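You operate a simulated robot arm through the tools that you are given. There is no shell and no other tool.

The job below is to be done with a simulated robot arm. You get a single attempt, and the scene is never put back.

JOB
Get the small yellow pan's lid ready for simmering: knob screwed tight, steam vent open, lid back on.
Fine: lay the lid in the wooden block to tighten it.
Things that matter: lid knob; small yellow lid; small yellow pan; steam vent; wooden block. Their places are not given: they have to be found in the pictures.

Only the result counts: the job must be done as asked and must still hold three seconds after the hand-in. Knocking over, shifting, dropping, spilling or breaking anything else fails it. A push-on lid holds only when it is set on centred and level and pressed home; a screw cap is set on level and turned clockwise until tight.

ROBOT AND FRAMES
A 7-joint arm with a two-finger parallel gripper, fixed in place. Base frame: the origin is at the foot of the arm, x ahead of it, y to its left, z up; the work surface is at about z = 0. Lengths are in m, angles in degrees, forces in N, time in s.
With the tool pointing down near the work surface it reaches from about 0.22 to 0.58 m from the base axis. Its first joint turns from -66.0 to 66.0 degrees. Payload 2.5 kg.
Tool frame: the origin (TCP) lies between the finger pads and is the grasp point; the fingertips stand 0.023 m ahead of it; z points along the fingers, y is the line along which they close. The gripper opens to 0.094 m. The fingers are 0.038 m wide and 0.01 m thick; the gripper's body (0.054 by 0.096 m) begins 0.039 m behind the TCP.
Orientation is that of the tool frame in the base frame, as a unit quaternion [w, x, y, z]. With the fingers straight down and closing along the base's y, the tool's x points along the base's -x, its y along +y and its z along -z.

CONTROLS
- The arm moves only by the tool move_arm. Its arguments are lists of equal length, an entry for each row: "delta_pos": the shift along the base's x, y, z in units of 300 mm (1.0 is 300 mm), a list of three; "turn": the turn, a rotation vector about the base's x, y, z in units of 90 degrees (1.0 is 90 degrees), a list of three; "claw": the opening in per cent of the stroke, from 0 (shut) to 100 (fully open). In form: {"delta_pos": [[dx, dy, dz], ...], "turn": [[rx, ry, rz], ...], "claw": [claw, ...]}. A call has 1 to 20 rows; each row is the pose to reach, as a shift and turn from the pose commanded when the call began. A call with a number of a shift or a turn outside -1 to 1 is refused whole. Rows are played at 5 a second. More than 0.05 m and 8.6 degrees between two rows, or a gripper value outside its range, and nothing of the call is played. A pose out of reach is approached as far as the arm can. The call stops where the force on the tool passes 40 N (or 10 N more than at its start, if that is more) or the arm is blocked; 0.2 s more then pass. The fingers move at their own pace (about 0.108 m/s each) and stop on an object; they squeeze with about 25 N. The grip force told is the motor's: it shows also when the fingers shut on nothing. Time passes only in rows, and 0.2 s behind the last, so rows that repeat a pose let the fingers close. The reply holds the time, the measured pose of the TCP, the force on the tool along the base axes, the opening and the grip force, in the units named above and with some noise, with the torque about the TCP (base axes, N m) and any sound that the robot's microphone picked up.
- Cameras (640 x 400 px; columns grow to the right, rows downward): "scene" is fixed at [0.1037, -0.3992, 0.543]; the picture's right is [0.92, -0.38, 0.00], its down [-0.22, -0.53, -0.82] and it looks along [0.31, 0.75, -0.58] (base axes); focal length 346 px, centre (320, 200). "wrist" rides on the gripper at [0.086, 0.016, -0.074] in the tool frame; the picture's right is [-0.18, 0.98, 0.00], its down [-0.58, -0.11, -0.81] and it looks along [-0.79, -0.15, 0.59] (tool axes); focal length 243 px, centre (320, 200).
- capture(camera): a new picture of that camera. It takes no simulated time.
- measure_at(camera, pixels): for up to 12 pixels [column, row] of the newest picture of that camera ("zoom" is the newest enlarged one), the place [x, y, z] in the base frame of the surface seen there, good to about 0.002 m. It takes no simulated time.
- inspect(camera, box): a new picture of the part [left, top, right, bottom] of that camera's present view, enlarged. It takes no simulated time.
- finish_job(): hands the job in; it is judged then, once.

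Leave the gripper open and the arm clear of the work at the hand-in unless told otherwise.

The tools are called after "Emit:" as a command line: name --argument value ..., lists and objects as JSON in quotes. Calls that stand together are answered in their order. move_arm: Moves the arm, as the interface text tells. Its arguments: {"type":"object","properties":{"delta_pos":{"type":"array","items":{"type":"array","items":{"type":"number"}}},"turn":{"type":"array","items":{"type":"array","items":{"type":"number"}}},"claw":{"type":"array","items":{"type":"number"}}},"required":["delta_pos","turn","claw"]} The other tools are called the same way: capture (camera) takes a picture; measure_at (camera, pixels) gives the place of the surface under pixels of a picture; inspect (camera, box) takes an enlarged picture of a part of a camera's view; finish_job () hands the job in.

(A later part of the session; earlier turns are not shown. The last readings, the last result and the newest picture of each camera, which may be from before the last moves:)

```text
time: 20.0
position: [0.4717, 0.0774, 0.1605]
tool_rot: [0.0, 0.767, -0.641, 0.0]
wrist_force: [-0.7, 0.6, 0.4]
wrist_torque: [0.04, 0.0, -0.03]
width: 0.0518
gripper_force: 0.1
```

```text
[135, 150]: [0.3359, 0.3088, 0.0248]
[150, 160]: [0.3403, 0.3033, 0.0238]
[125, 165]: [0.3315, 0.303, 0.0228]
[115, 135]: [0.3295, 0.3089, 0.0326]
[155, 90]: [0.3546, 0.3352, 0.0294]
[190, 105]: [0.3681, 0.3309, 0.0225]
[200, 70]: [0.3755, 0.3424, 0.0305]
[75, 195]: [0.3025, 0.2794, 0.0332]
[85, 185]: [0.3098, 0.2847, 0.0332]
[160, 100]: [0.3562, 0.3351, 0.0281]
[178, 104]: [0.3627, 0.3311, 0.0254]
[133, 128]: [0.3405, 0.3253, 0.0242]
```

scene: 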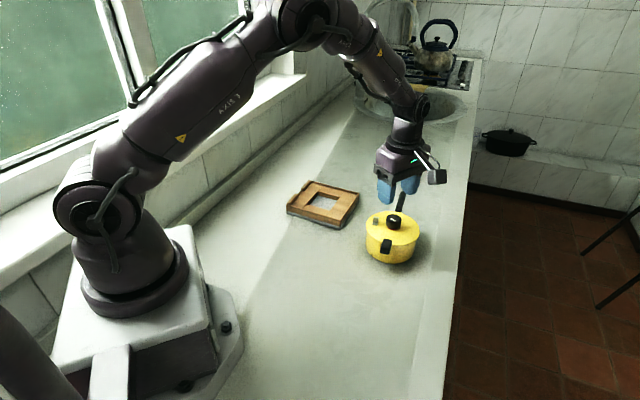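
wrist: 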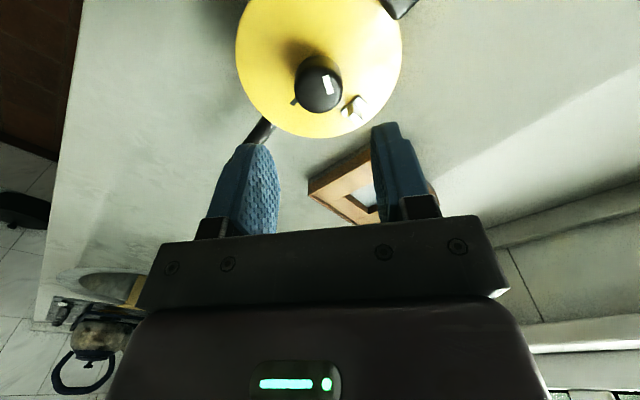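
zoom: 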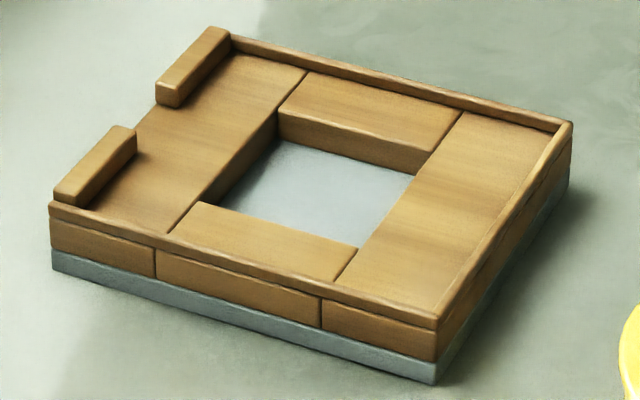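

Two separate views agree that the block's inside centre is close to (0.393, 0.270). The clear inside is about 0.12 × 0.134 m and the notch faces 132°. Now I'll descend on the knob with the new wrist angle, correcting about 1 mm in x.

Emit:
move_arm --delta_pos '[[0.0033, -0.002, -0.08], [0.0033, -0.002, -0.14], [0.0033, -0.002, -0.19], [0.0033, -0.002, -0.22], [0.0033, -0.002, -0.2417], [0.0033, -0.002, -0.2417]]' --turn '[[0, 0, 0], [0, 0, 0], [0, 0, 0], [0, 0, 0], [0, 0, 0], [0, 0, 0]]' --claw '[55, 55, 55, 55, 55, 55]'

Emit:
inspect --camera "wrist" --box '[240, 100, 400, 220]'

```text
time: 21.4
position: [0.4737, 0.077, 0.0882]
tool_rot: [0.001, 0.766, -0.642, 0.0]
wrist_force: [-1.0, -0.2, -0.1]
wrist_torque: [-0.03, 0.0, 0.01]
width: 0.0515
gripper_force: 0.0
```

```text
3.33 times, centred on (320, 160) of wrist
```

zoom: 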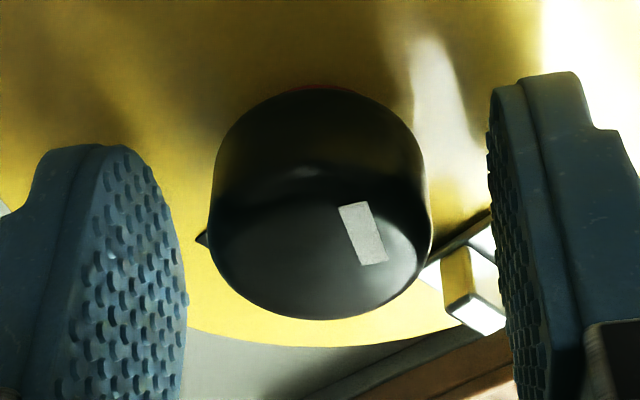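

The knob is centred between the pads, with edges at 209 and 430. By my numbers the vent tab clears the right finger's far edge by about 4 mm. Closing gently.

Emit:
move_arm --delta_pos '[[0, 0, 0], [0, 0, 0], [0, 0, 0], [0, 0, 0], [0, 0, 0], [0, 0, 0]]' --turn '[[0, 0, 0], [0, 0, 0], [0, 0, 0], [0, 0, 0], [0, 0, 0], [0, 0, 0]]' --claw '[44, 38, 34, 30, 10, 0]'

Emit:
inspect --camera "wrist" --box '[240, 60, 400, 220]'

Emit:
inspect --camera "scene" --box '[350, 180, 440, 270]'

```text
time: 22.8
position: [0.4724, 0.0767, 0.0887]
tool_rot: [0.0, 0.767, -0.642, 0.0]
wrist_force: [0.6, 0.6, 0.3]
wrist_torque: [0.03, -0.01, -0.03]
width: 0.0322
gripper_force: 25.0
```

```text
2.50 times, centred on (320, 140) of wrist
```

zoom: 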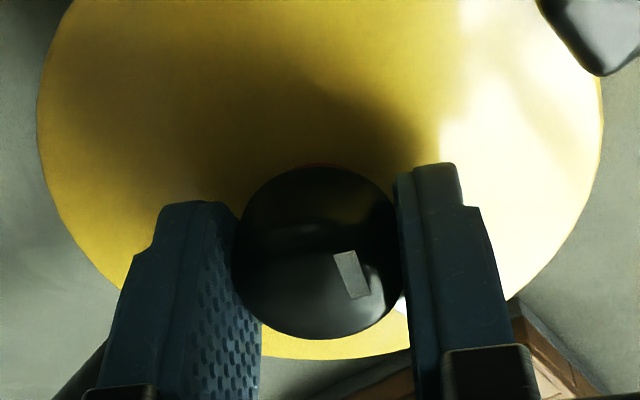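

```text
4.44 times, centred on (395, 225) of scene
```

zoom: 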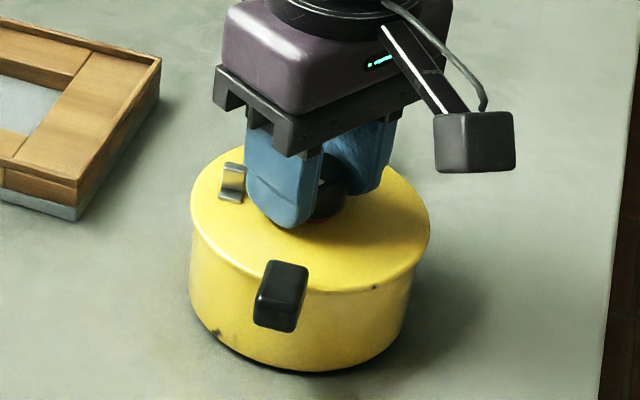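

The grip is firm with the lid undisturbed. I'll lift slowly at first, up to 60 mm.

Emit:
move_arm --delta_pos '[[0, 0, 0.006], [0, 0, 0.013], [0, 0, 0.022], [0, 0, 0.04], [0, 0, 0.08], [0, 0, 0.13], [0, 0, 0.2], [0, 0, 0.2]]' --turn '[[0, 0, 0], [0, 0, 0], [0, 0, 0], [0, 0, 0], [0, 0, 0], [0, 0, 0], [0, 0, 0], [0, 0, 0]]' --claw '[0, 0, 0, 0, 0, 0, 0, 0]'

Emit:
inspect --camera "scene" --box '[340, 150, 450, 270]'

Emit:
capture --camera "wrist"

```text
time: 24.6
position: [0.4721, 0.0759, 0.1485]
tool_rot: [0.0, 0.767, -0.642, 0.0]
wrist_force: [-0.3, 1.1, -1.9]
wrist_torque: [0.02, -0.03, 0.03]
width: 0.032
gripper_force: 25.0
```

```text
3.33 times, centred on (395, 210) of scene
```

zoom: 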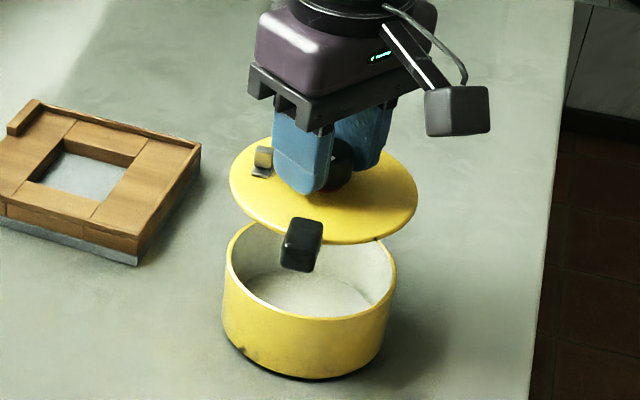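

```text
taken
```

wrist: 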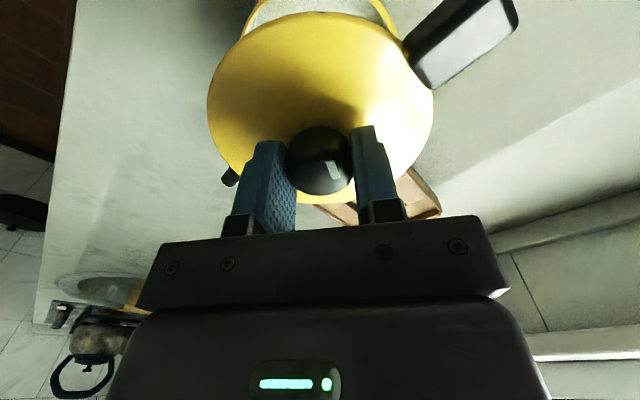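

The lid came off cleanly and the pan stayed put. While the rim is visible, I'll measure it so I know the pan's true centre for putting the lid back.

Emit:
inspect --camera "scene" --box '[360, 210, 425, 270]'

Emit:
measure_at --camera "zoom" --pixels '[[147, 200], [140, 180], [155, 230], [180, 260], [220, 285], [270, 302], [320, 308], [370, 302], [420, 280], [460, 240], [475, 205], [476, 185]]'

```text
6.67 times, centred on (392, 240) of scene
```

zoom: 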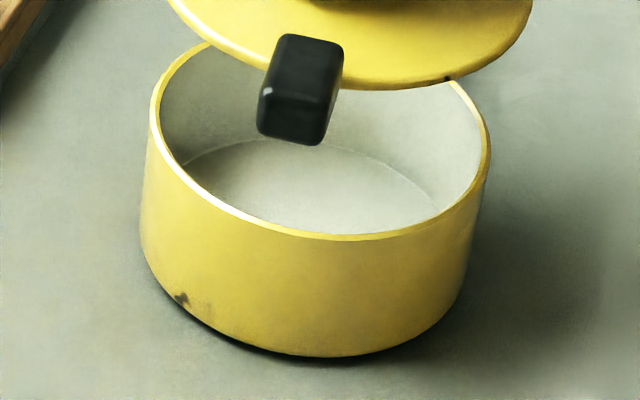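

```text
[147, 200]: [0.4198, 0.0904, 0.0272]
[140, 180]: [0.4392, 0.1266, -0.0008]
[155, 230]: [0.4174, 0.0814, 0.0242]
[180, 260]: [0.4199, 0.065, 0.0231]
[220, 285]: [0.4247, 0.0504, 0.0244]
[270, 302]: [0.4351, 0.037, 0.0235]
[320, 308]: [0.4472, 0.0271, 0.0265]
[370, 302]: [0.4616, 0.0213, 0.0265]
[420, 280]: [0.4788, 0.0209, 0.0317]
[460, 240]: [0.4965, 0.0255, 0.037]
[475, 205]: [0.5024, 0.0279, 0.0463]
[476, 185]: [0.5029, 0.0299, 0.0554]
```

Emit:
measure_at --camera "zoom" --pixels '[[154, 105], [167, 155], [200, 193], [250, 221], [310, 236], [370, 236], [430, 213], [468, 183], [486, 150], [478, 112], [180, 62], [205, 46]]'

```text
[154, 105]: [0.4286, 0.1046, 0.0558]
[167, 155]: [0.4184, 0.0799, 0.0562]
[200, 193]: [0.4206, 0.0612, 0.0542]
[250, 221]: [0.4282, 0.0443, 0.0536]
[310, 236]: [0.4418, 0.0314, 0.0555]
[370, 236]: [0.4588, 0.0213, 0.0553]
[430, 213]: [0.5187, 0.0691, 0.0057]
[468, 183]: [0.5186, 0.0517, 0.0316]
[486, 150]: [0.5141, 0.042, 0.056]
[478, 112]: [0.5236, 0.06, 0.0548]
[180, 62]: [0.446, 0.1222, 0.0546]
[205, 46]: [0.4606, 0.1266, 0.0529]
```

The rim fit gives a pan centre of about (0.472, 0.075 to 0.077), which agrees with the knob position when the lid was seated. Now I'll carry the lid toward the block and turn it by the first -54°.

Emit:
move_arm --delta_pos '[[-0.03, 0.075, 0], [-0.065, 0.16, 0], [-0.1, 0.24, 0], [-0.135, 0.325, 0], [-0.165, 0.405, 0], [-0.2, 0.485, 0], [-0.235, 0.565, 0], [-0.265, 0.645, 0], [-0.265, 0.645, 0]]' --turn '[[0, 0, -0.07], [0, 0, -0.15], [0, 0, -0.23], [0, 0, -0.31], [0, 0, -0.39], [0, 0, -0.47], [0, 0, -0.55], [0, 0, -0.62], [0, 0, -0.62]]' --claw '[0, 0, 0, 0, 0, 0, 0, 0, 0]'

Emit:
capture --camera "scene"

```text
time: 26.6
position: [0.3931, 0.2699, 0.147]
tool_rot: [0.0, -0.376, 0.927, 0.0]
wrist_force: [0.9, -0.2, -1.6]
wrist_torque: [0.0, -0.04, 0.03]
width: 0.032
gripper_force: 24.8
```

```text
taken
```

scene: 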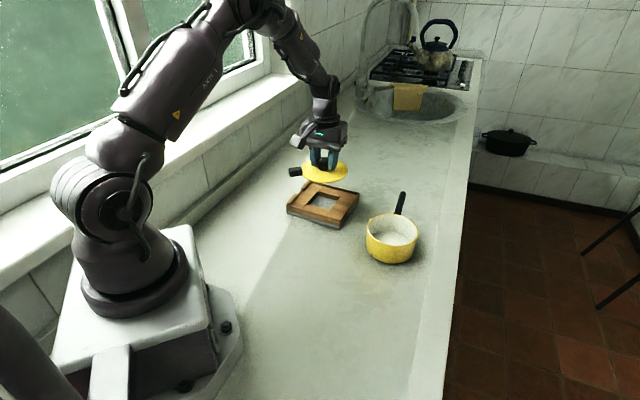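

The lid now hangs over the block. I'll turn it the remaining -40°.

Emit:
move_arm --delta_pos '[[0, 0, 0], [0, 0, 0], [0, 0, 0], [0, 0, 0], [0, 0, 0], [0, 0, 0], [0, 0, 0]]' --turn '[[0, 0, -0.08], [0, 0, -0.16], [0, 0, -0.24], [0, 0, -0.32], [0, 0, -0.4], [0, 0, -0.447], [0, 0, -0.447]]' --claw '[0, 0, 0, 0, 0, 0, 0]'

Emit:
capture --camera "wrist"

Emit:
inspect --camera "scene" --box '[270, 110, 380, 240]'

```text
time: 28.2
position: [0.3929, 0.2697, 0.1464]
tool_rot: [0.0, -0.034, 0.999, 0.0]
wrist_force: [-0.3, 0.2, -1.9]
wrist_torque: [0.0, -0.03, 0.01]
width: 0.032
gripper_force: 24.8
```

```text
taken
```

wrist: 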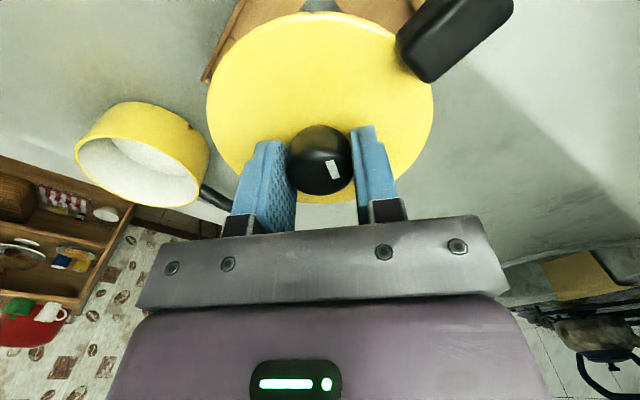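

```text
3.08 times, centred on (325, 175) of scene
```

zoom: 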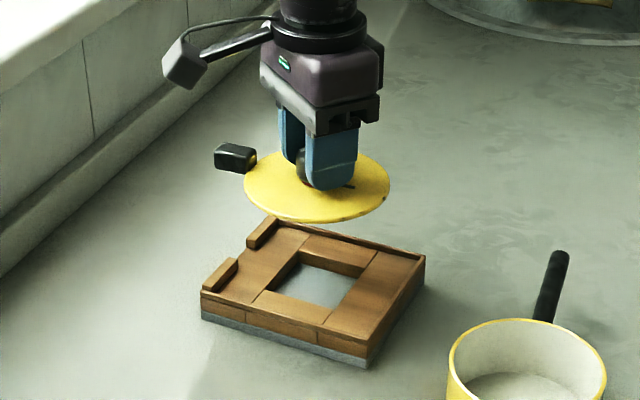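

The lug now points toward the notch side. I'll measure the lug and the lid edge in this pose to confirm its direction and the lid's centre relative to the tool.

Emit:
measure_at --camera "wrist" --pixels '[[405, 35], [430, 70], [500, 15], [460, 5], [430, 40], [470, 35], [213, 100], [429, 120], [235, 55], [300, 16], [385, 30], [225, 155]]'

Emit:
inspect --camera "scene" --box '[280, 145, 360, 195]'

Emit:
measure_at --camera "zoom" --pixels '[[75, 140], [150, 155], [90, 120], [110, 145], [140, 185], [175, 260], [300, 305], [420, 290], [500, 225], [510, 180]]'

```text
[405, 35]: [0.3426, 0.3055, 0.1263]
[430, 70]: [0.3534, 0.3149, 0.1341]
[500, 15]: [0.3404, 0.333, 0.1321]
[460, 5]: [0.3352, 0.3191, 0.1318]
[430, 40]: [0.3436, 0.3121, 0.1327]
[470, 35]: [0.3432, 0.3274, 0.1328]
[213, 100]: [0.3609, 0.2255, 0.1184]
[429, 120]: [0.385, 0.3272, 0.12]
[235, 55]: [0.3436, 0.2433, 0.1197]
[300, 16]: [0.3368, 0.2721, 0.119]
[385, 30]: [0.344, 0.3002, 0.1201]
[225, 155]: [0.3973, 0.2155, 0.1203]
```

```text
8.00 times, centred on (320, 170) of scene
```

zoom: 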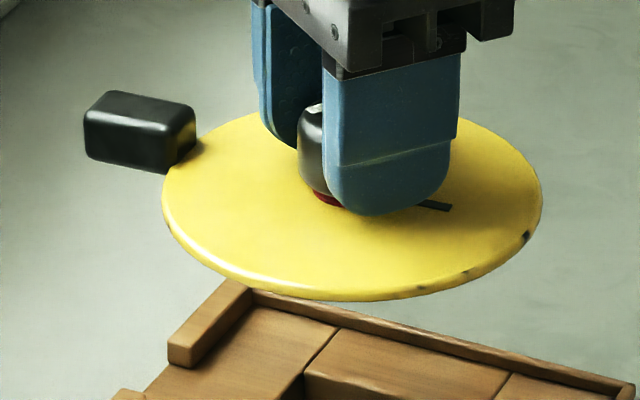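

```text
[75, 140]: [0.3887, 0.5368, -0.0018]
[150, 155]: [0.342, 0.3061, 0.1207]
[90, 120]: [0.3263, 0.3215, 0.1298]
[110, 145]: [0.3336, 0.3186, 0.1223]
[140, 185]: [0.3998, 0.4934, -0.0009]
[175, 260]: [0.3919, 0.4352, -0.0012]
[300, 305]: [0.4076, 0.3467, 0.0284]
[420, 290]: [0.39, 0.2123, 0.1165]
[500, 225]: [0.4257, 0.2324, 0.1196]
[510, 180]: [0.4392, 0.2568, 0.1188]
```

The lid top is 0.0275 m below the TCP. The lid centre fits at (0.392, 0.2715) and the lug points at about 135°. I'll correct 1 mm and -2.5°, then descend most of the way, staying above the rim.

Emit:
move_arm --delta_pos '[[0.004, -0.004, -0.06], [0.004, -0.004, -0.12], [0.004, -0.004, -0.17], [0.004, -0.004, -0.21], [0.004, -0.004, -0.21]]' --turn '[[0, 0, -0.014], [0, 0, -0.028], [0, 0, -0.028], [0, 0, -0.028], [0, 0, -0.028]]' --claw '[0, 0, 0, 0, 0]'

Emit:
inspect --camera "scene" --box '[275, 150, 375, 240]'

Emit:
capture --camera "wrist"

```text
time: 29.4
position: [0.3953, 0.2676, 0.084]
tool_rot: [0.0, -0.013, 1.0, 0.001]
wrist_force: [-0.2, 0.2, -2.6]
wrist_torque: [-0.01, 0.0, 0.03]
width: 0.0319
gripper_force: 24.7
```

```text
4.44 times, centred on (325, 195) of scene
```

zoom: 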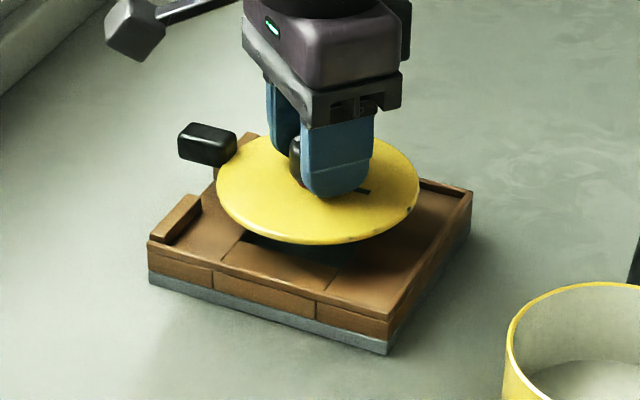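

```text
taken
```

wrist: 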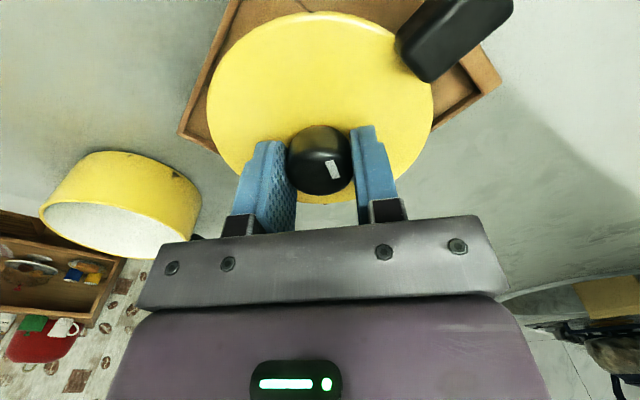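

Measured positions put the lug over the notch. I'll verify this directly by measuring the lug and the visible stop and rim points in the present pictures.

Emit:
inspect --camera "wrist" --box '[380, 0, 520, 110]'

Emit:
measure_at --camera "zoom" --pixels '[[80, 165], [200, 310], [490, 40], [360, 15], [280, 150], [230, 200], [540, 290], [430, 200], [380, 260], [300, 380], [560, 310], [480, 160]]'

Emit:
inspect --camera "scene" --box '[300, 165, 345, 205]'

```text
3.64 times, centred on (450, 55) of wrist
```

zoom: 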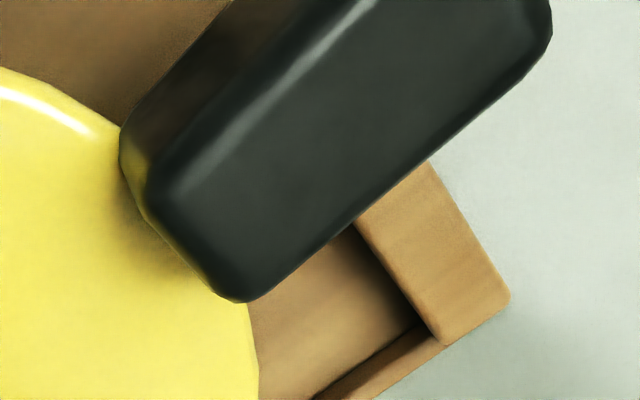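

```text
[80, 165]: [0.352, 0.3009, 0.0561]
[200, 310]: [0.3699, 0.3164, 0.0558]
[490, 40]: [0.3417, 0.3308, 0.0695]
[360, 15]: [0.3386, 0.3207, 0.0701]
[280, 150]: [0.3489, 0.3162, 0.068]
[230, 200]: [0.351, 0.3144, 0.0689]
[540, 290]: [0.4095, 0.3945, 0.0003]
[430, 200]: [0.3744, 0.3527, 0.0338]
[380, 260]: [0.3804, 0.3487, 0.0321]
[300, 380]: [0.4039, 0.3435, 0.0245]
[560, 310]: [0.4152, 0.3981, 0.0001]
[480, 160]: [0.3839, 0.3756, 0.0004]
```

```text
10.00 times, centred on (322, 185) of scene
```

zoom: 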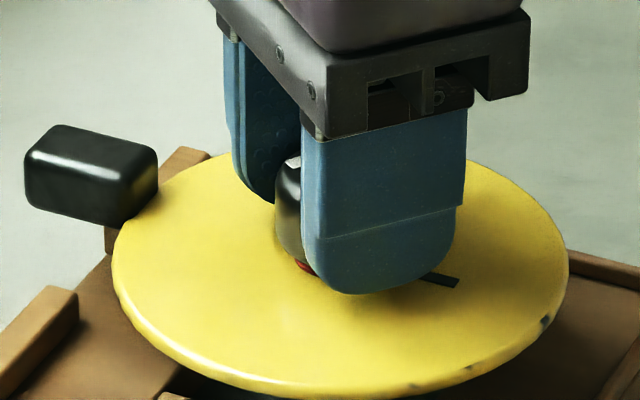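

The lug spans about 0.464 to 0.478 along the notch direction and the gap runs from 0.457 to 0.490, so there is margin on both sides. I'll go down slowly until contact.

Emit:
move_arm --delta_pos '[[0.002, 0.0015, -0.015], [0.002, 0.0015, -0.03], [0.002, 0.0015, -0.045], [0.002, 0.0015, -0.055], [0.002, 0.0015, -0.062], [0.002, 0.0015, -0.062]]' --turn '[[0, 0, 0], [0, 0, 0], [0, 0, 0], [0, 0, 0], [0, 0, 0], [0, 0, 0]]' --claw '[0, 0, 0, 0, 0, 0]'

Emit:
inspect --camera "scene" --box '[280, 160, 370, 235]'

```text
time: 30.8
position: [0.3946, 0.2716, 0.0656]
tool_rot: [0.0, -0.013, 1.0, 0.0]
wrist_force: [1.0, -0.1, -2.1]
wrist_torque: [0.0, -0.01, 0.0]
width: 0.0319
gripper_force: 25.3
```

```text
5.33 times, centred on (325, 198) of scene
```

zoom: 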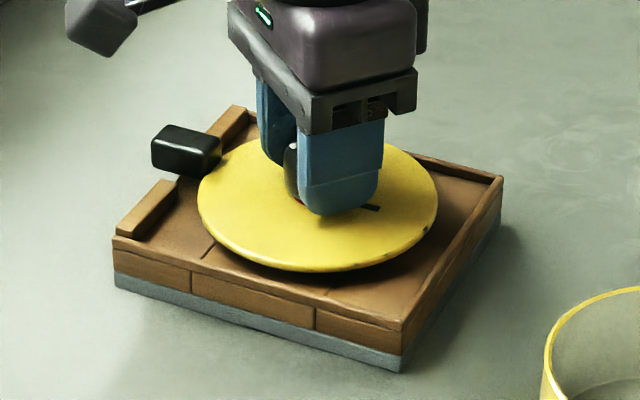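

There's no contact yet at TCP z = 0.0656, and the lug is going into the notch. I'll continue down in 1 to 1.5 mm steps.

Emit:
move_arm --delta_pos '[[0, 0, -0.005], [0, 0, -0.01], [0, 0, -0.015], [0, 0, -0.019], [0, 0, -0.019]]' --turn '[[0, 0, 0], [0, 0, 0], [0, 0, 0], [0, 0, 0], [0, 0, 0]]' --claw '[0, 0, 0, 0, 0]'

Emit:
inspect --camera "scene" --box '[280, 160, 370, 235]'

```text
time: 32.0
position: [0.3959, 0.2699, 0.0612]
tool_rot: [0.002, -0.013, 1.0, 0.001]
wrist_force: [-4.2, -1.2, 18.7]
wrist_torque: [-0.11, 0.07, -0.05]
width: 0.0324
gripper_force: 25.2
```

```text
5.33 times, centred on (325, 198) of scene
```

zoom: 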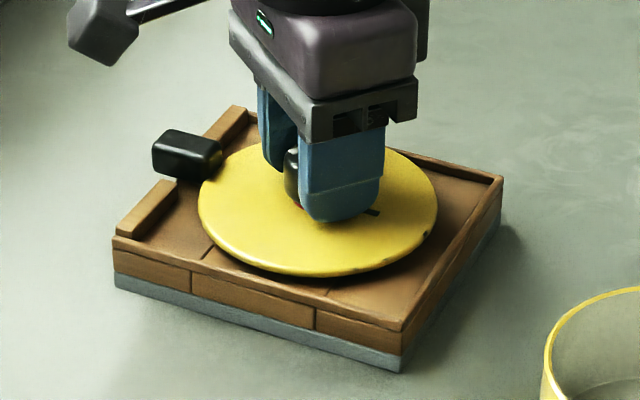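

The lid is bearing on the block floor with about 19 N of downward force. I'll ease the pressure, then check that the lid is level and the lug sits between the stops.

Emit:
move_arm --delta_pos '[[0, 0, 0.003], [0, 0, 0.006], [0, 0, 0.006]]' --turn '[[0, 0, 0], [0, 0, 0], [0, 0, 0]]' --claw '[0, 0, 0]'

Emit:
inspect --camera "scene" --box '[295, 165, 345, 215]'

Emit:
capture --camera "wrist"

```text
time: 32.8
position: [0.3951, 0.2687, 0.0615]
tool_rot: [0.0, -0.013, 1.0, -0.001]
wrist_force: [1.7, -0.1, 1.2]
wrist_torque: [0.02, -0.25, 0.02]
width: 0.032
gripper_force: 24.8
```

```text
8.00 times, centred on (320, 190) of scene
```

zoom: 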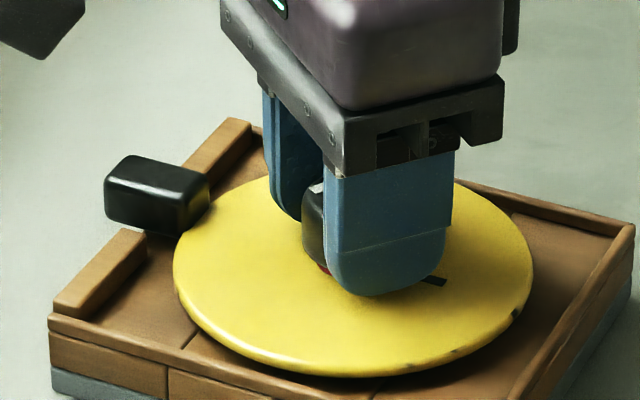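

```text
taken
```

wrist: 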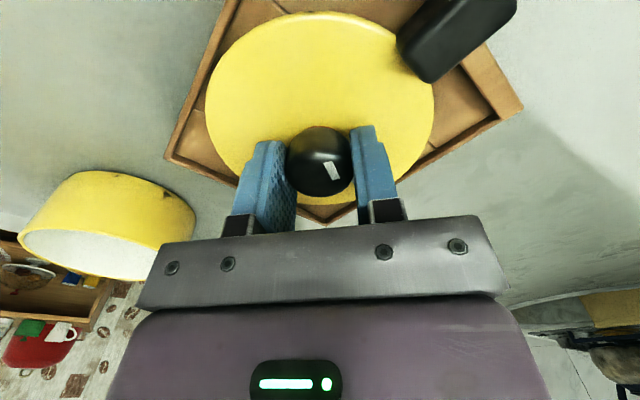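

The lid lies inside the rim with the lug between the stops, and the load is close to zero. To turn the knob clockwise without hitting the vent tab, I need to re-grip with the closing line on the other side of the tab. I'll release, go up and rotate +77°.

Emit:
move_arm --delta_pos '[[0, 0, 0], [0, 0, 0], [0, 0, 0], [0, 0, 0.05], [0, 0, 0.12], [0, 0, 0.16], [0, 0, 0.16]]' --turn '[[0, 0, 0], [0, 0, 0], [0, 0, 0], [0, 0, 0], [0, 0, 0], [0, 0, 0], [0, 0, 0]]' --claw '[38, 46, 55, 55, 55, 55, 55]'

Emit:
inspect --camera "wrist" --box '[200, 20, 440, 190]'

Emit:
inspect --camera "scene" --box '[280, 165, 365, 235]'

```text
time: 34.4
position: [0.3943, 0.2687, 0.11]
tool_rot: [0.0, -0.013, 1.0, 0.0]
wrist_force: [-0.1, 0.2, -0.3]
wrist_torque: [0.01, -0.01, 0.01]
width: 0.0515
gripper_force: 0.0
```

```text
2.35 times, centred on (320, 105) of wrist
```

zoom: 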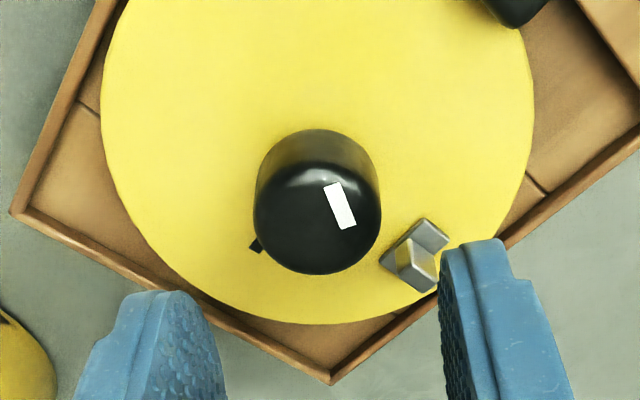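

```text
5.71 times, centred on (322, 200) of scene
```

zoom: 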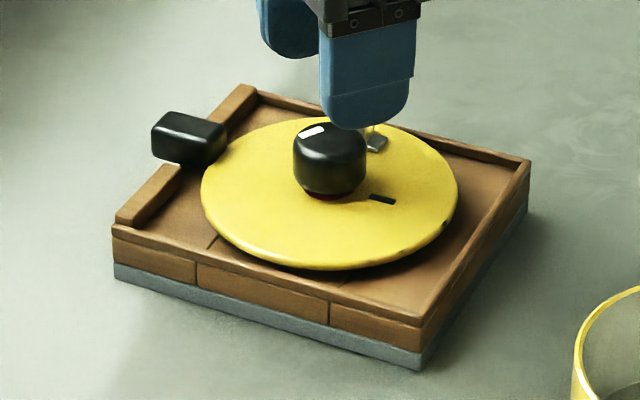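

The lid lies flat in the block. I'll rotate the hand +77° above the knob.

Emit:
move_arm --delta_pos '[[0, 0, 0], [0, 0, 0], [0, 0, 0], [0, 0, 0], [0, 0, 0], [0, 0, 0], [0, 0, 0], [0, 0, 0], [0, 0, 0], [0, 0, 0], [0, 0, 0]]' --turn '[[0, 0, 0.09], [0, 0, 0.18], [0, 0, 0.27], [0, 0, 0.36], [0, 0, 0.45], [0, 0, 0.54], [0, 0, 0.63], [0, 0, 0.72], [0, 0, 0.8], [0, 0, 0.856], [0, 0, 0.856]]' --claw '[55, 55, 55, 55, 55, 55, 55, 55, 55, 55, 55]'

Emit:
inspect --camera "wrist" --box '[220, 20, 420, 180]'

```text
time: 36.8
position: [0.3955, 0.2695, 0.1099]
tool_rot: [0.0, -0.633, 0.774, 0.001]
wrist_force: [0.6, 0.3, -0.3]
wrist_torque: [-0.01, 0.02, -0.01]
width: 0.0515
gripper_force: 0.0
```

```text
2.50 times, centred on (320, 100) of wrist
```

zoom: 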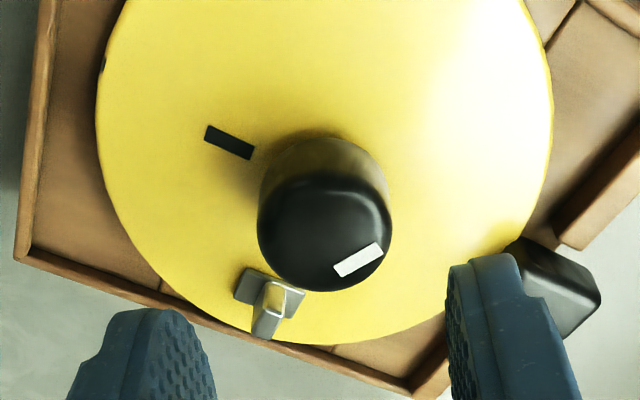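

The knob is about 1 mm off toward +tool-y, and the vent tab would clear the left finger by only 2.5 mm. I'll take 4.5° off the yaw, shift 1 mm, and descend to TCP z ≈ 0.062.

Emit:
move_arm --delta_pos '[[-0.0033, -0.0013, -0.04], [-0.0033, -0.0013, -0.08], [-0.0033, -0.0013, -0.12], [-0.0033, -0.0013, -0.145], [-0.0033, -0.0013, -0.159], [-0.0033, -0.0013, -0.159]]' --turn '[[0, 0, -0.025], [0, 0, -0.05], [0, 0, -0.05], [0, 0, -0.05], [0, 0, -0.05], [0, 0, -0.05]]' --claw '[55, 55, 55, 55, 55, 55]'

Emit:
inspect --camera "wrist" --box '[240, 100, 400, 220]'

Emit:
inspect --camera "scene" --box '[280, 165, 365, 235]'

```text
time: 38.2
position: [0.3941, 0.2688, 0.0618]
tool_rot: [0.0, -0.602, 0.798, 0.001]
wrist_force: [0.3, 0.7, 0.2]
wrist_torque: [-0.01, 0.0, -0.01]
width: 0.0517
gripper_force: 0.0
```

```text
3.33 times, centred on (320, 160) of wrist
```

zoom: 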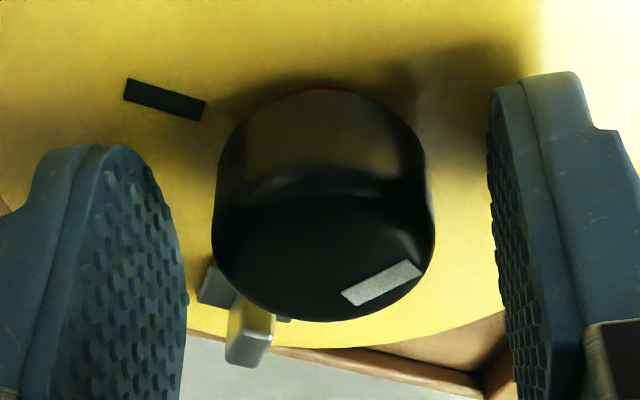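

```text
5.71 times, centred on (322, 200) of scene
```

zoom: 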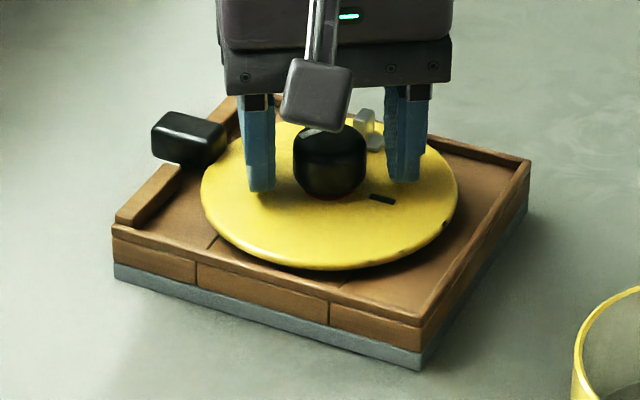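

Both pads straddle the knob evenly and the tab is clear. I'll close, press lightly, and try the first clockwise 16° while watching torque.

Emit:
move_arm --delta_pos '[[0, 0, 0], [0, 0, 0], [0, 0, 0], [0, 0, 0], [0, 0, 0], [0, 0, 0]]' --turn '[[0, 0, 0], [0, 0, 0], [0, 0, 0], [0, 0, 0], [0, 0, 0], [0, 0, 0]]' --claw '[44, 38, 34, 30, 10, 0]'

Emit:
move_arm --delta_pos '[[0, 0, -0.002], [0, 0, -0.003], [0, 0, -0.003], [0, 0, -0.003], [0, 0, -0.003]]' --turn '[[0, 0, -0.04], [0, 0, -0.09], [0, 0, -0.135], [0, 0, -0.18], [0, 0, -0.18]]' --claw '[0, 0, 0, 0, 0]'

Emit:
inspect --camera "scene" --box '[280, 165, 365, 235]'

Emit:
inspect --camera "wrist" --box '[220, 20, 420, 220]'

```text
time: 39.6
position: [0.394, 0.2681, 0.0625]
tool_rot: [0.0, -0.603, 0.798, 0.0]
wrist_force: [0.4, 0.5, -0.1]
wrist_torque: [-0.02, 0.06, -0.01]
width: 0.0325
gripper_force: 24.8
```

```text
time: 40.8
position: [0.394, 0.269, 0.0622]
tool_rot: [0.001, -0.482, 0.876, 0.0]
wrist_force: [-5.7, -7.1, 21.0]
wrist_torque: [0.03, 0.27, -0.05]
width: 0.0324
gripper_force: 25.0
```

```text
5.71 times, centred on (322, 200) of scene
```

zoom: 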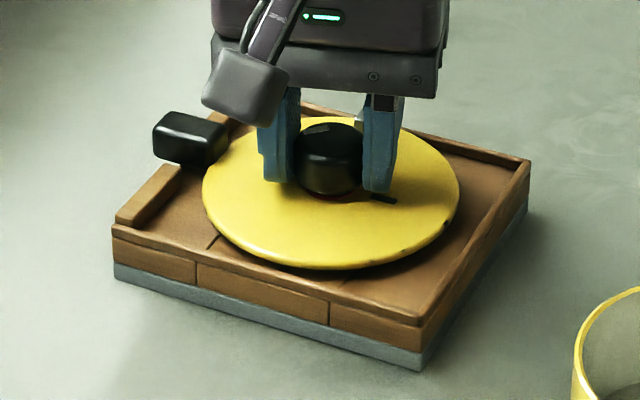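

```text
2.00 times, centred on (320, 120) of wrist
```

zoom: 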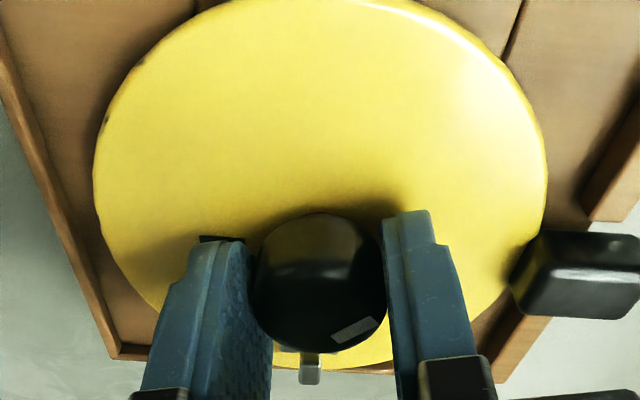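

The knob turned 16° with very little torque (0.05 N m), and neither the lid nor the block moved. I'll continue the stroke clockwise by another 55°, easing the press slightly.

Emit:
move_arm --delta_pos '[[0, 0, 0.001], [0, 0, 0.001], [0, 0, 0.001], [0, 0, 0.001], [0, 0, 0.001], [0, 0, 0.001], [0, 0, 0.001], [0, 0, 0.001]]' --turn '[[0, 0, -0.09], [0, 0, -0.18], [0, 0, -0.27], [0, 0, -0.36], [0, 0, -0.45], [0, 0, -0.54], [0, 0, -0.61], [0, 0, -0.61]]' --claw '[0, 0, 0, 0, 0, 0, 0, 0]'

Emit:
inspect --camera "scene" --box '[280, 165, 365, 235]'

Emit:
inspect --camera "wrist" --box '[220, 20, 420, 220]'

```text
time: 42.6
position: [0.396, 0.2679, 0.0615]
tool_rot: [0.0, -0.025, 1.0, 0.0]
wrist_force: [4.8, -0.2, 7.5]
wrist_torque: [-0.17, -0.51, -0.02]
width: 0.0324
gripper_force: 24.7
```

```text
5.71 times, centred on (322, 200) of scene
```

zoom: 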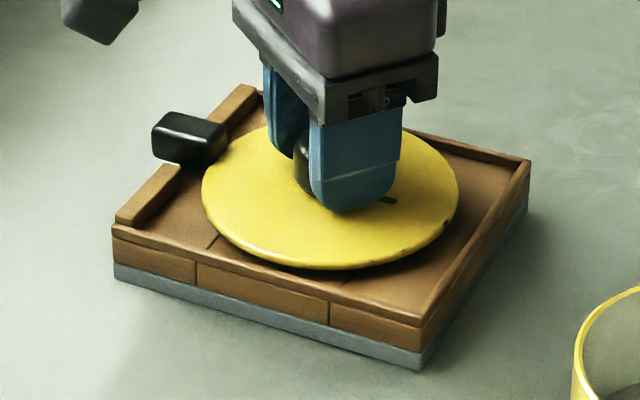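

```text
2.00 times, centred on (320, 120) of wrist
```

zoom: 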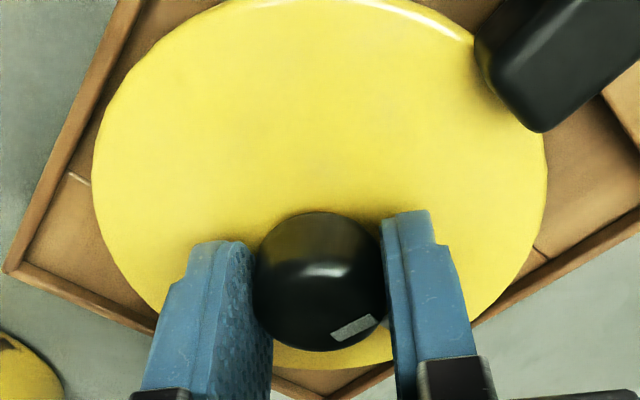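

The knob has turned about 71° so far with almost no resistance. The lid and block are unchanged. I'll open the fingers, raise a few millimetres, and rotate the open hand back +71° around the knob for the next stroke.

Emit:
move_arm --delta_pos '[[0, 0, 0.002], [0, 0, 0.004], [0, 0, 0.015], [0, 0, 0.015], [0, 0, 0.015], [0, 0, 0.015], [0, 0, 0.015], [0, 0, 0.015], [0, 0, 0.015], [0, 0, 0.015], [0, 0, 0.015], [0, 0, 0.015], [0, 0, 0.015]]' --turn '[[0, 0, 0], [0, 0, 0], [0, 0, 0], [0, 0, 0.09], [0, 0, 0.18], [0, 0, 0.27], [0, 0, 0.36], [0, 0, 0.45], [0, 0, 0.54], [0, 0, 0.63], [0, 0, 0.71], [0, 0, 0.79], [0, 0, 0.79]]' --claw '[36, 45, 55, 55, 55, 55, 55, 55, 55, 55, 55, 55, 55]'

Emit:
inspect --camera "wrist" --box '[220, 60, 420, 220]'

Emit:
inspect --camera "scene" --box '[280, 165, 365, 235]'

```text
time: 45.4
position: [0.3943, 0.2694, 0.0655]
tool_rot: [0.0, -0.603, 0.798, 0.0]
wrist_force: [0.2, -0.1, 0.4]
wrist_torque: [-0.02, 0.01, -0.04]
width: 0.0517
gripper_force: 0.0
```

```text
2.50 times, centred on (320, 140) of wrist
```

zoom: 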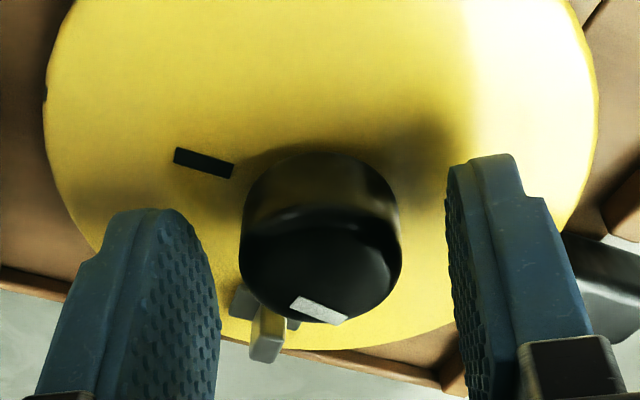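

```text
5.71 times, centred on (322, 200) of scene
```

zoom: 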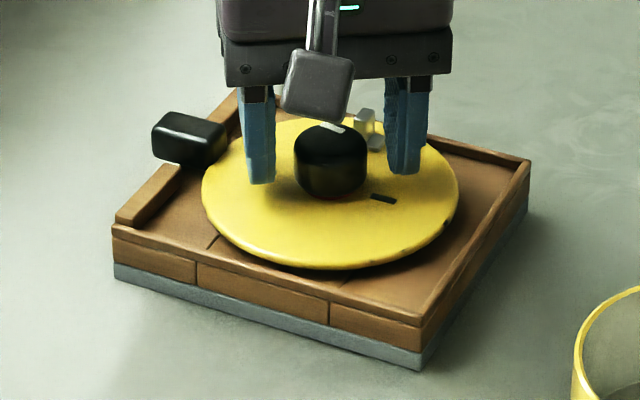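

The white bar has moved round relative to the index line, and less red shows under the knob. Second stroke: down 4.5 mm, close, turn clockwise 71°.

Emit:
move_arm --delta_pos '[[0, 0, -0.008], [0, 0, -0.015], [0, 0, -0.015], [0, 0, -0.015], [0, 0, -0.015], [0, 0, -0.015], [0, 0, -0.017], [0, 0, -0.017], [0, 0, -0.017], [0, 0, -0.017], [0, 0, -0.017], [0, 0, -0.017], [0, 0, -0.017], [0, 0, -0.017], [0, 0, -0.017], [0, 0, -0.017]]' --turn '[[0, 0, 0], [0, 0, 0], [0, 0, 0], [0, 0, 0], [0, 0, 0], [0, 0, 0], [0, 0, -0.09], [0, 0, -0.18], [0, 0, -0.27], [0, 0, -0.36], [0, 0, -0.45], [0, 0, -0.54], [0, 0, -0.63], [0, 0, -0.71], [0, 0, -0.79], [0, 0, -0.79]]' --claw '[55, 44, 36, 30, 10, 0, 0, 0, 0, 0, 0, 0, 0, 0, 0, 0]'

Emit:
inspect --camera "scene" --box '[280, 165, 365, 235]'

Emit:
inspect --camera "wrist" --box '[220, 20, 420, 220]'

```text
time: 48.8
position: [0.3931, 0.2687, 0.0618]
tool_rot: [0.002, -0.025, 1.0, 0.0]
wrist_force: [2.6, -1.8, 6.8]
wrist_torque: [-0.04, 0.05, -0.01]
width: 0.0316
gripper_force: 24.8
```

```text
5.71 times, centred on (322, 200) of scene
```

zoom: 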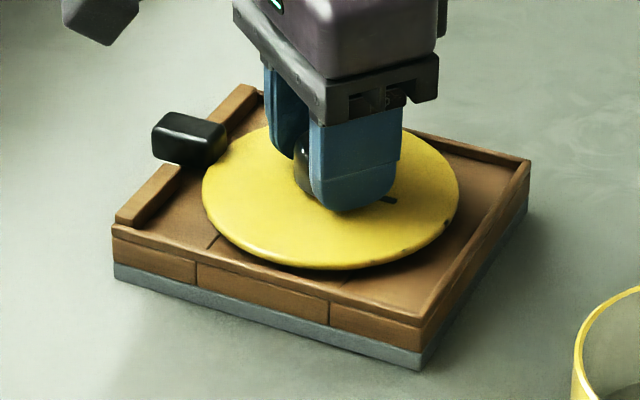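

```text
2.00 times, centred on (320, 120) of wrist
```

zoom: 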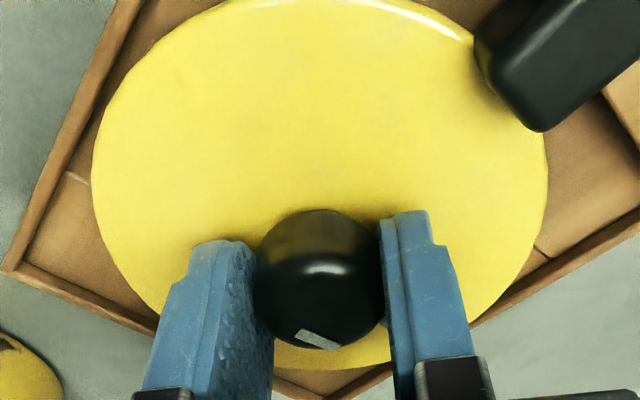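

The second stroke went smoothly, for about 142° in total, and torque is still near zero. I'll open and rotate back for the third.

Emit:
move_arm --delta_pos '[[0, 0, 0.002], [0, 0, 0.004], [0, 0, 0.014], [0, 0, 0.014], [0, 0, 0.014], [0, 0, 0.014], [0, 0, 0.014], [0, 0, 0.014], [0, 0, 0.014], [0, 0, 0.014], [0, 0, 0.014], [0, 0, 0.014], [0, 0, 0.014]]' --turn '[[0, 0, 0], [0, 0, 0], [0, 0, 0], [0, 0, 0.09], [0, 0, 0.18], [0, 0, 0.27], [0, 0, 0.36], [0, 0, 0.45], [0, 0, 0.54], [0, 0, 0.63], [0, 0, 0.71], [0, 0, 0.79], [0, 0, 0.79]]' --claw '[36, 45, 55, 55, 55, 55, 55, 55, 55, 55, 55, 55, 55]'

Emit:
inspect --camera "wrist" --box '[220, 60, 420, 220]'

Emit:
inspect --camera "scene" --box '[300, 175, 350, 215]'

```text
time: 51.6
position: [0.3939, 0.2679, 0.0646]
tool_rot: [0.001, -0.604, 0.797, 0.0]
wrist_force: [-0.1, 0.3, -0.8]
wrist_torque: [-0.03, -0.04, 0.01]
width: 0.052
gripper_force: 0.1
```

```text
2.50 times, centred on (320, 140) of wrist
```

zoom: 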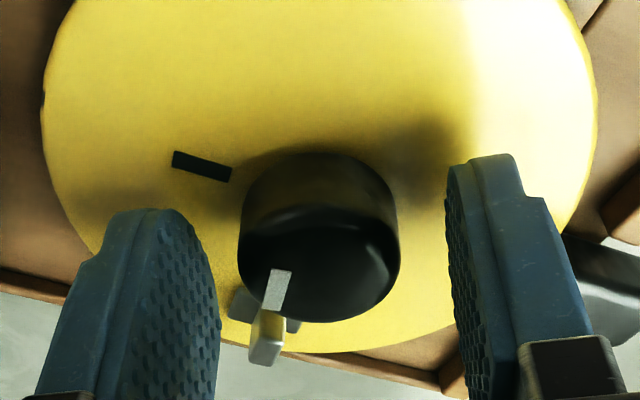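

```text
10.00 times, centred on (325, 195) of scene
```

zoom: 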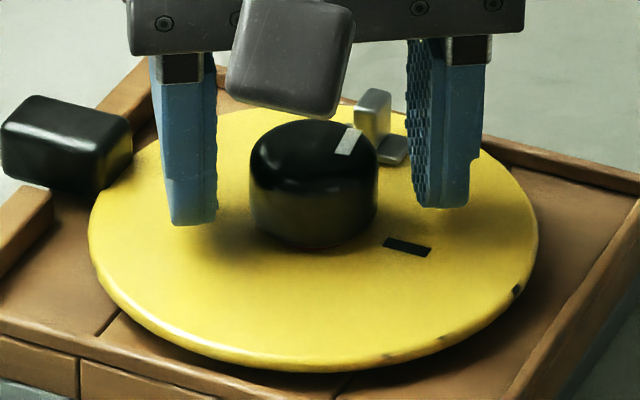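

The red ring has almost disappeared and the white bar is about a quarter turn from the index line. Third stroke, with torque watched.

Emit:
move_arm --delta_pos '[[0, 0, -0.007], [0, 0, -0.014], [0, 0, -0.014], [0, 0, -0.014], [0, 0, -0.014], [0, 0, -0.014], [0, 0, -0.016], [0, 0, -0.016], [0, 0, -0.016], [0, 0, -0.016], [0, 0, -0.016], [0, 0, -0.016], [0, 0, -0.016]]' --turn '[[0, 0, 0], [0, 0, 0], [0, 0, 0], [0, 0, 0], [0, 0, 0], [0, 0, 0], [0, 0, -0.09], [0, 0, -0.18], [0, 0, -0.27], [0, 0, -0.36], [0, 0, -0.45], [0, 0, -0.54], [0, 0, -0.54]]' --claw '[55, 44, 36, 30, 10, 0, 0, 0, 0, 0, 0, 0, 0]'

Emit:
inspect --camera "scene" --box '[280, 165, 365, 235]'

Emit:
inspect --camera "wrist" --box '[220, 20, 420, 220]'

```text
time: 54.4
position: [0.3936, 0.2693, 0.0592]
tool_rot: [0.0, -0.219, 0.976, -0.001]
wrist_force: [0.5, 1.7, 1.6]
wrist_torque: [0.15, -0.16, 0.03]
width: 0.0316
gripper_force: 24.8
```

```text
5.71 times, centred on (322, 200) of scene
```

zoom: 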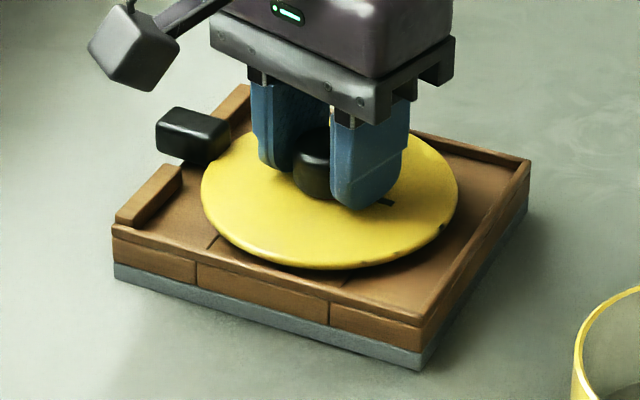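

```text
2.00 times, centred on (320, 120) of wrist
```

zoom: 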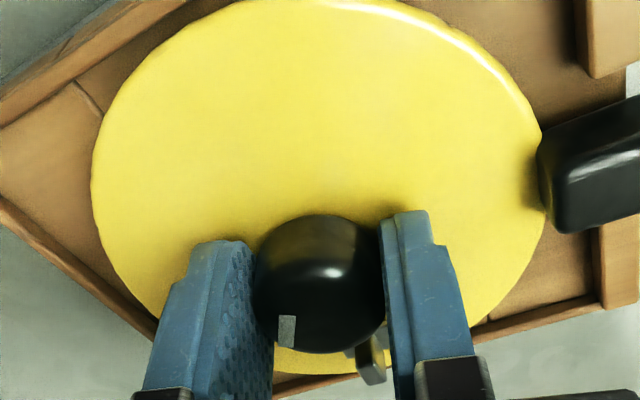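

The lug shifted slightly clockwise, from about (190, 137) to (192, 133), so the thread is starting to take load. I'll continue another 24° and compare.

Emit:
move_arm --delta_pos '[[0, 0, -0.001], [0, 0, -0.002], [0, 0, -0.002], [0, 0, -0.002]]' --turn '[[0, 0, -0.09], [0, 0, -0.18], [0, 0, -0.26], [0, 0, -0.26]]' --claw '[0, 0, 0, 0]'

Emit:
inspect --camera "scene" --box '[280, 165, 365, 235]'

Emit:
inspect --camera "wrist" --box '[220, 20, 420, 220]'

```text
time: 55.4
position: [0.3935, 0.2688, 0.0598]
tool_rot: [0.0, -0.016, 1.0, -0.001]
wrist_force: [-1.1, -3.1, 0.4]
wrist_torque: [-0.08, 0.08, 0.21]
width: 0.0323
gripper_force: 25.3
```

```text
5.71 times, centred on (322, 200) of scene
```

zoom: 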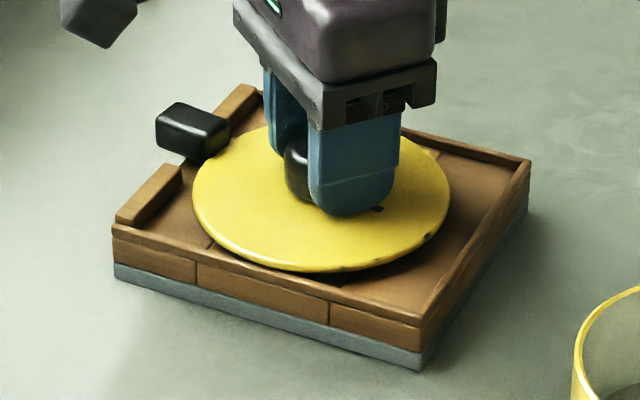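

```text
2.00 times, centred on (320, 120) of wrist
```

zoom: 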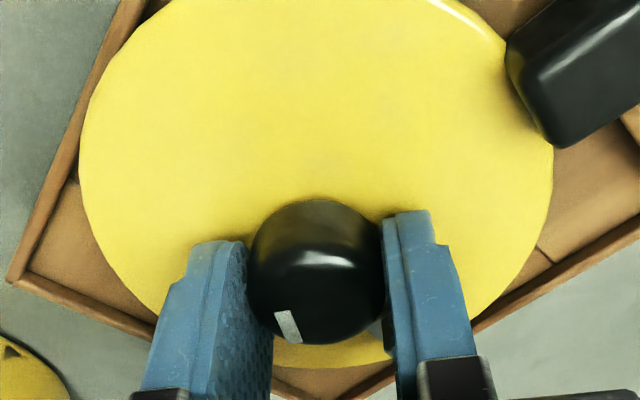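

Torque is up to 0.21 N m, the lug is against the stop, and the knob slipped a little in the pads. So the thread is nearly tight. I'll release, rise and look at where the white bar stands relative to the index line.

Emit:
move_arm --delta_pos '[[0, 0, 0.001], [0, 0, 0.002], [0, 0, 0.01], [0, 0, 0.06], [0, 0, 0.12], [0, 0, 0.17], [0, 0, 0.17]]' --turn '[[0, 0, 0], [0, 0, 0], [0, 0, 0], [0, 0, 0], [0, 0, 0], [0, 0, 0], [0, 0, 0]]' --claw '[36, 45, 55, 55, 55, 55, 55]'

Emit:
inspect --camera "wrist" --box '[200, 10, 440, 190]'

Emit:
inspect --camera "scene" --box '[285, 170, 355, 225]'

```text
time: 57.0
position: [0.3944, 0.2683, 0.1123]
tool_rot: [0.0, -0.019, 1.0, 0.0]
wrist_force: [0.1, -0.1, 0.1]
wrist_torque: [0.03, 0.01, -0.02]
width: 0.0518
gripper_force: 0.2
```

```text
2.22 times, centred on (320, 100) of wrist
```

zoom: 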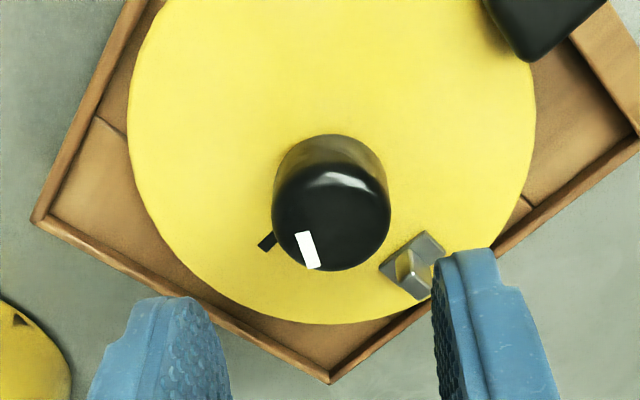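

```text
7.27 times, centred on (320, 198) of scene
```

zoom: 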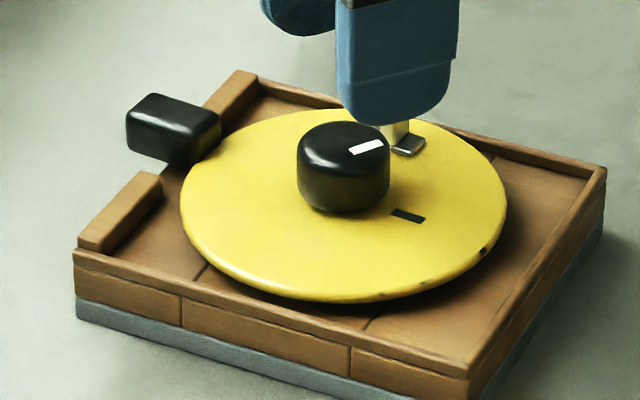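

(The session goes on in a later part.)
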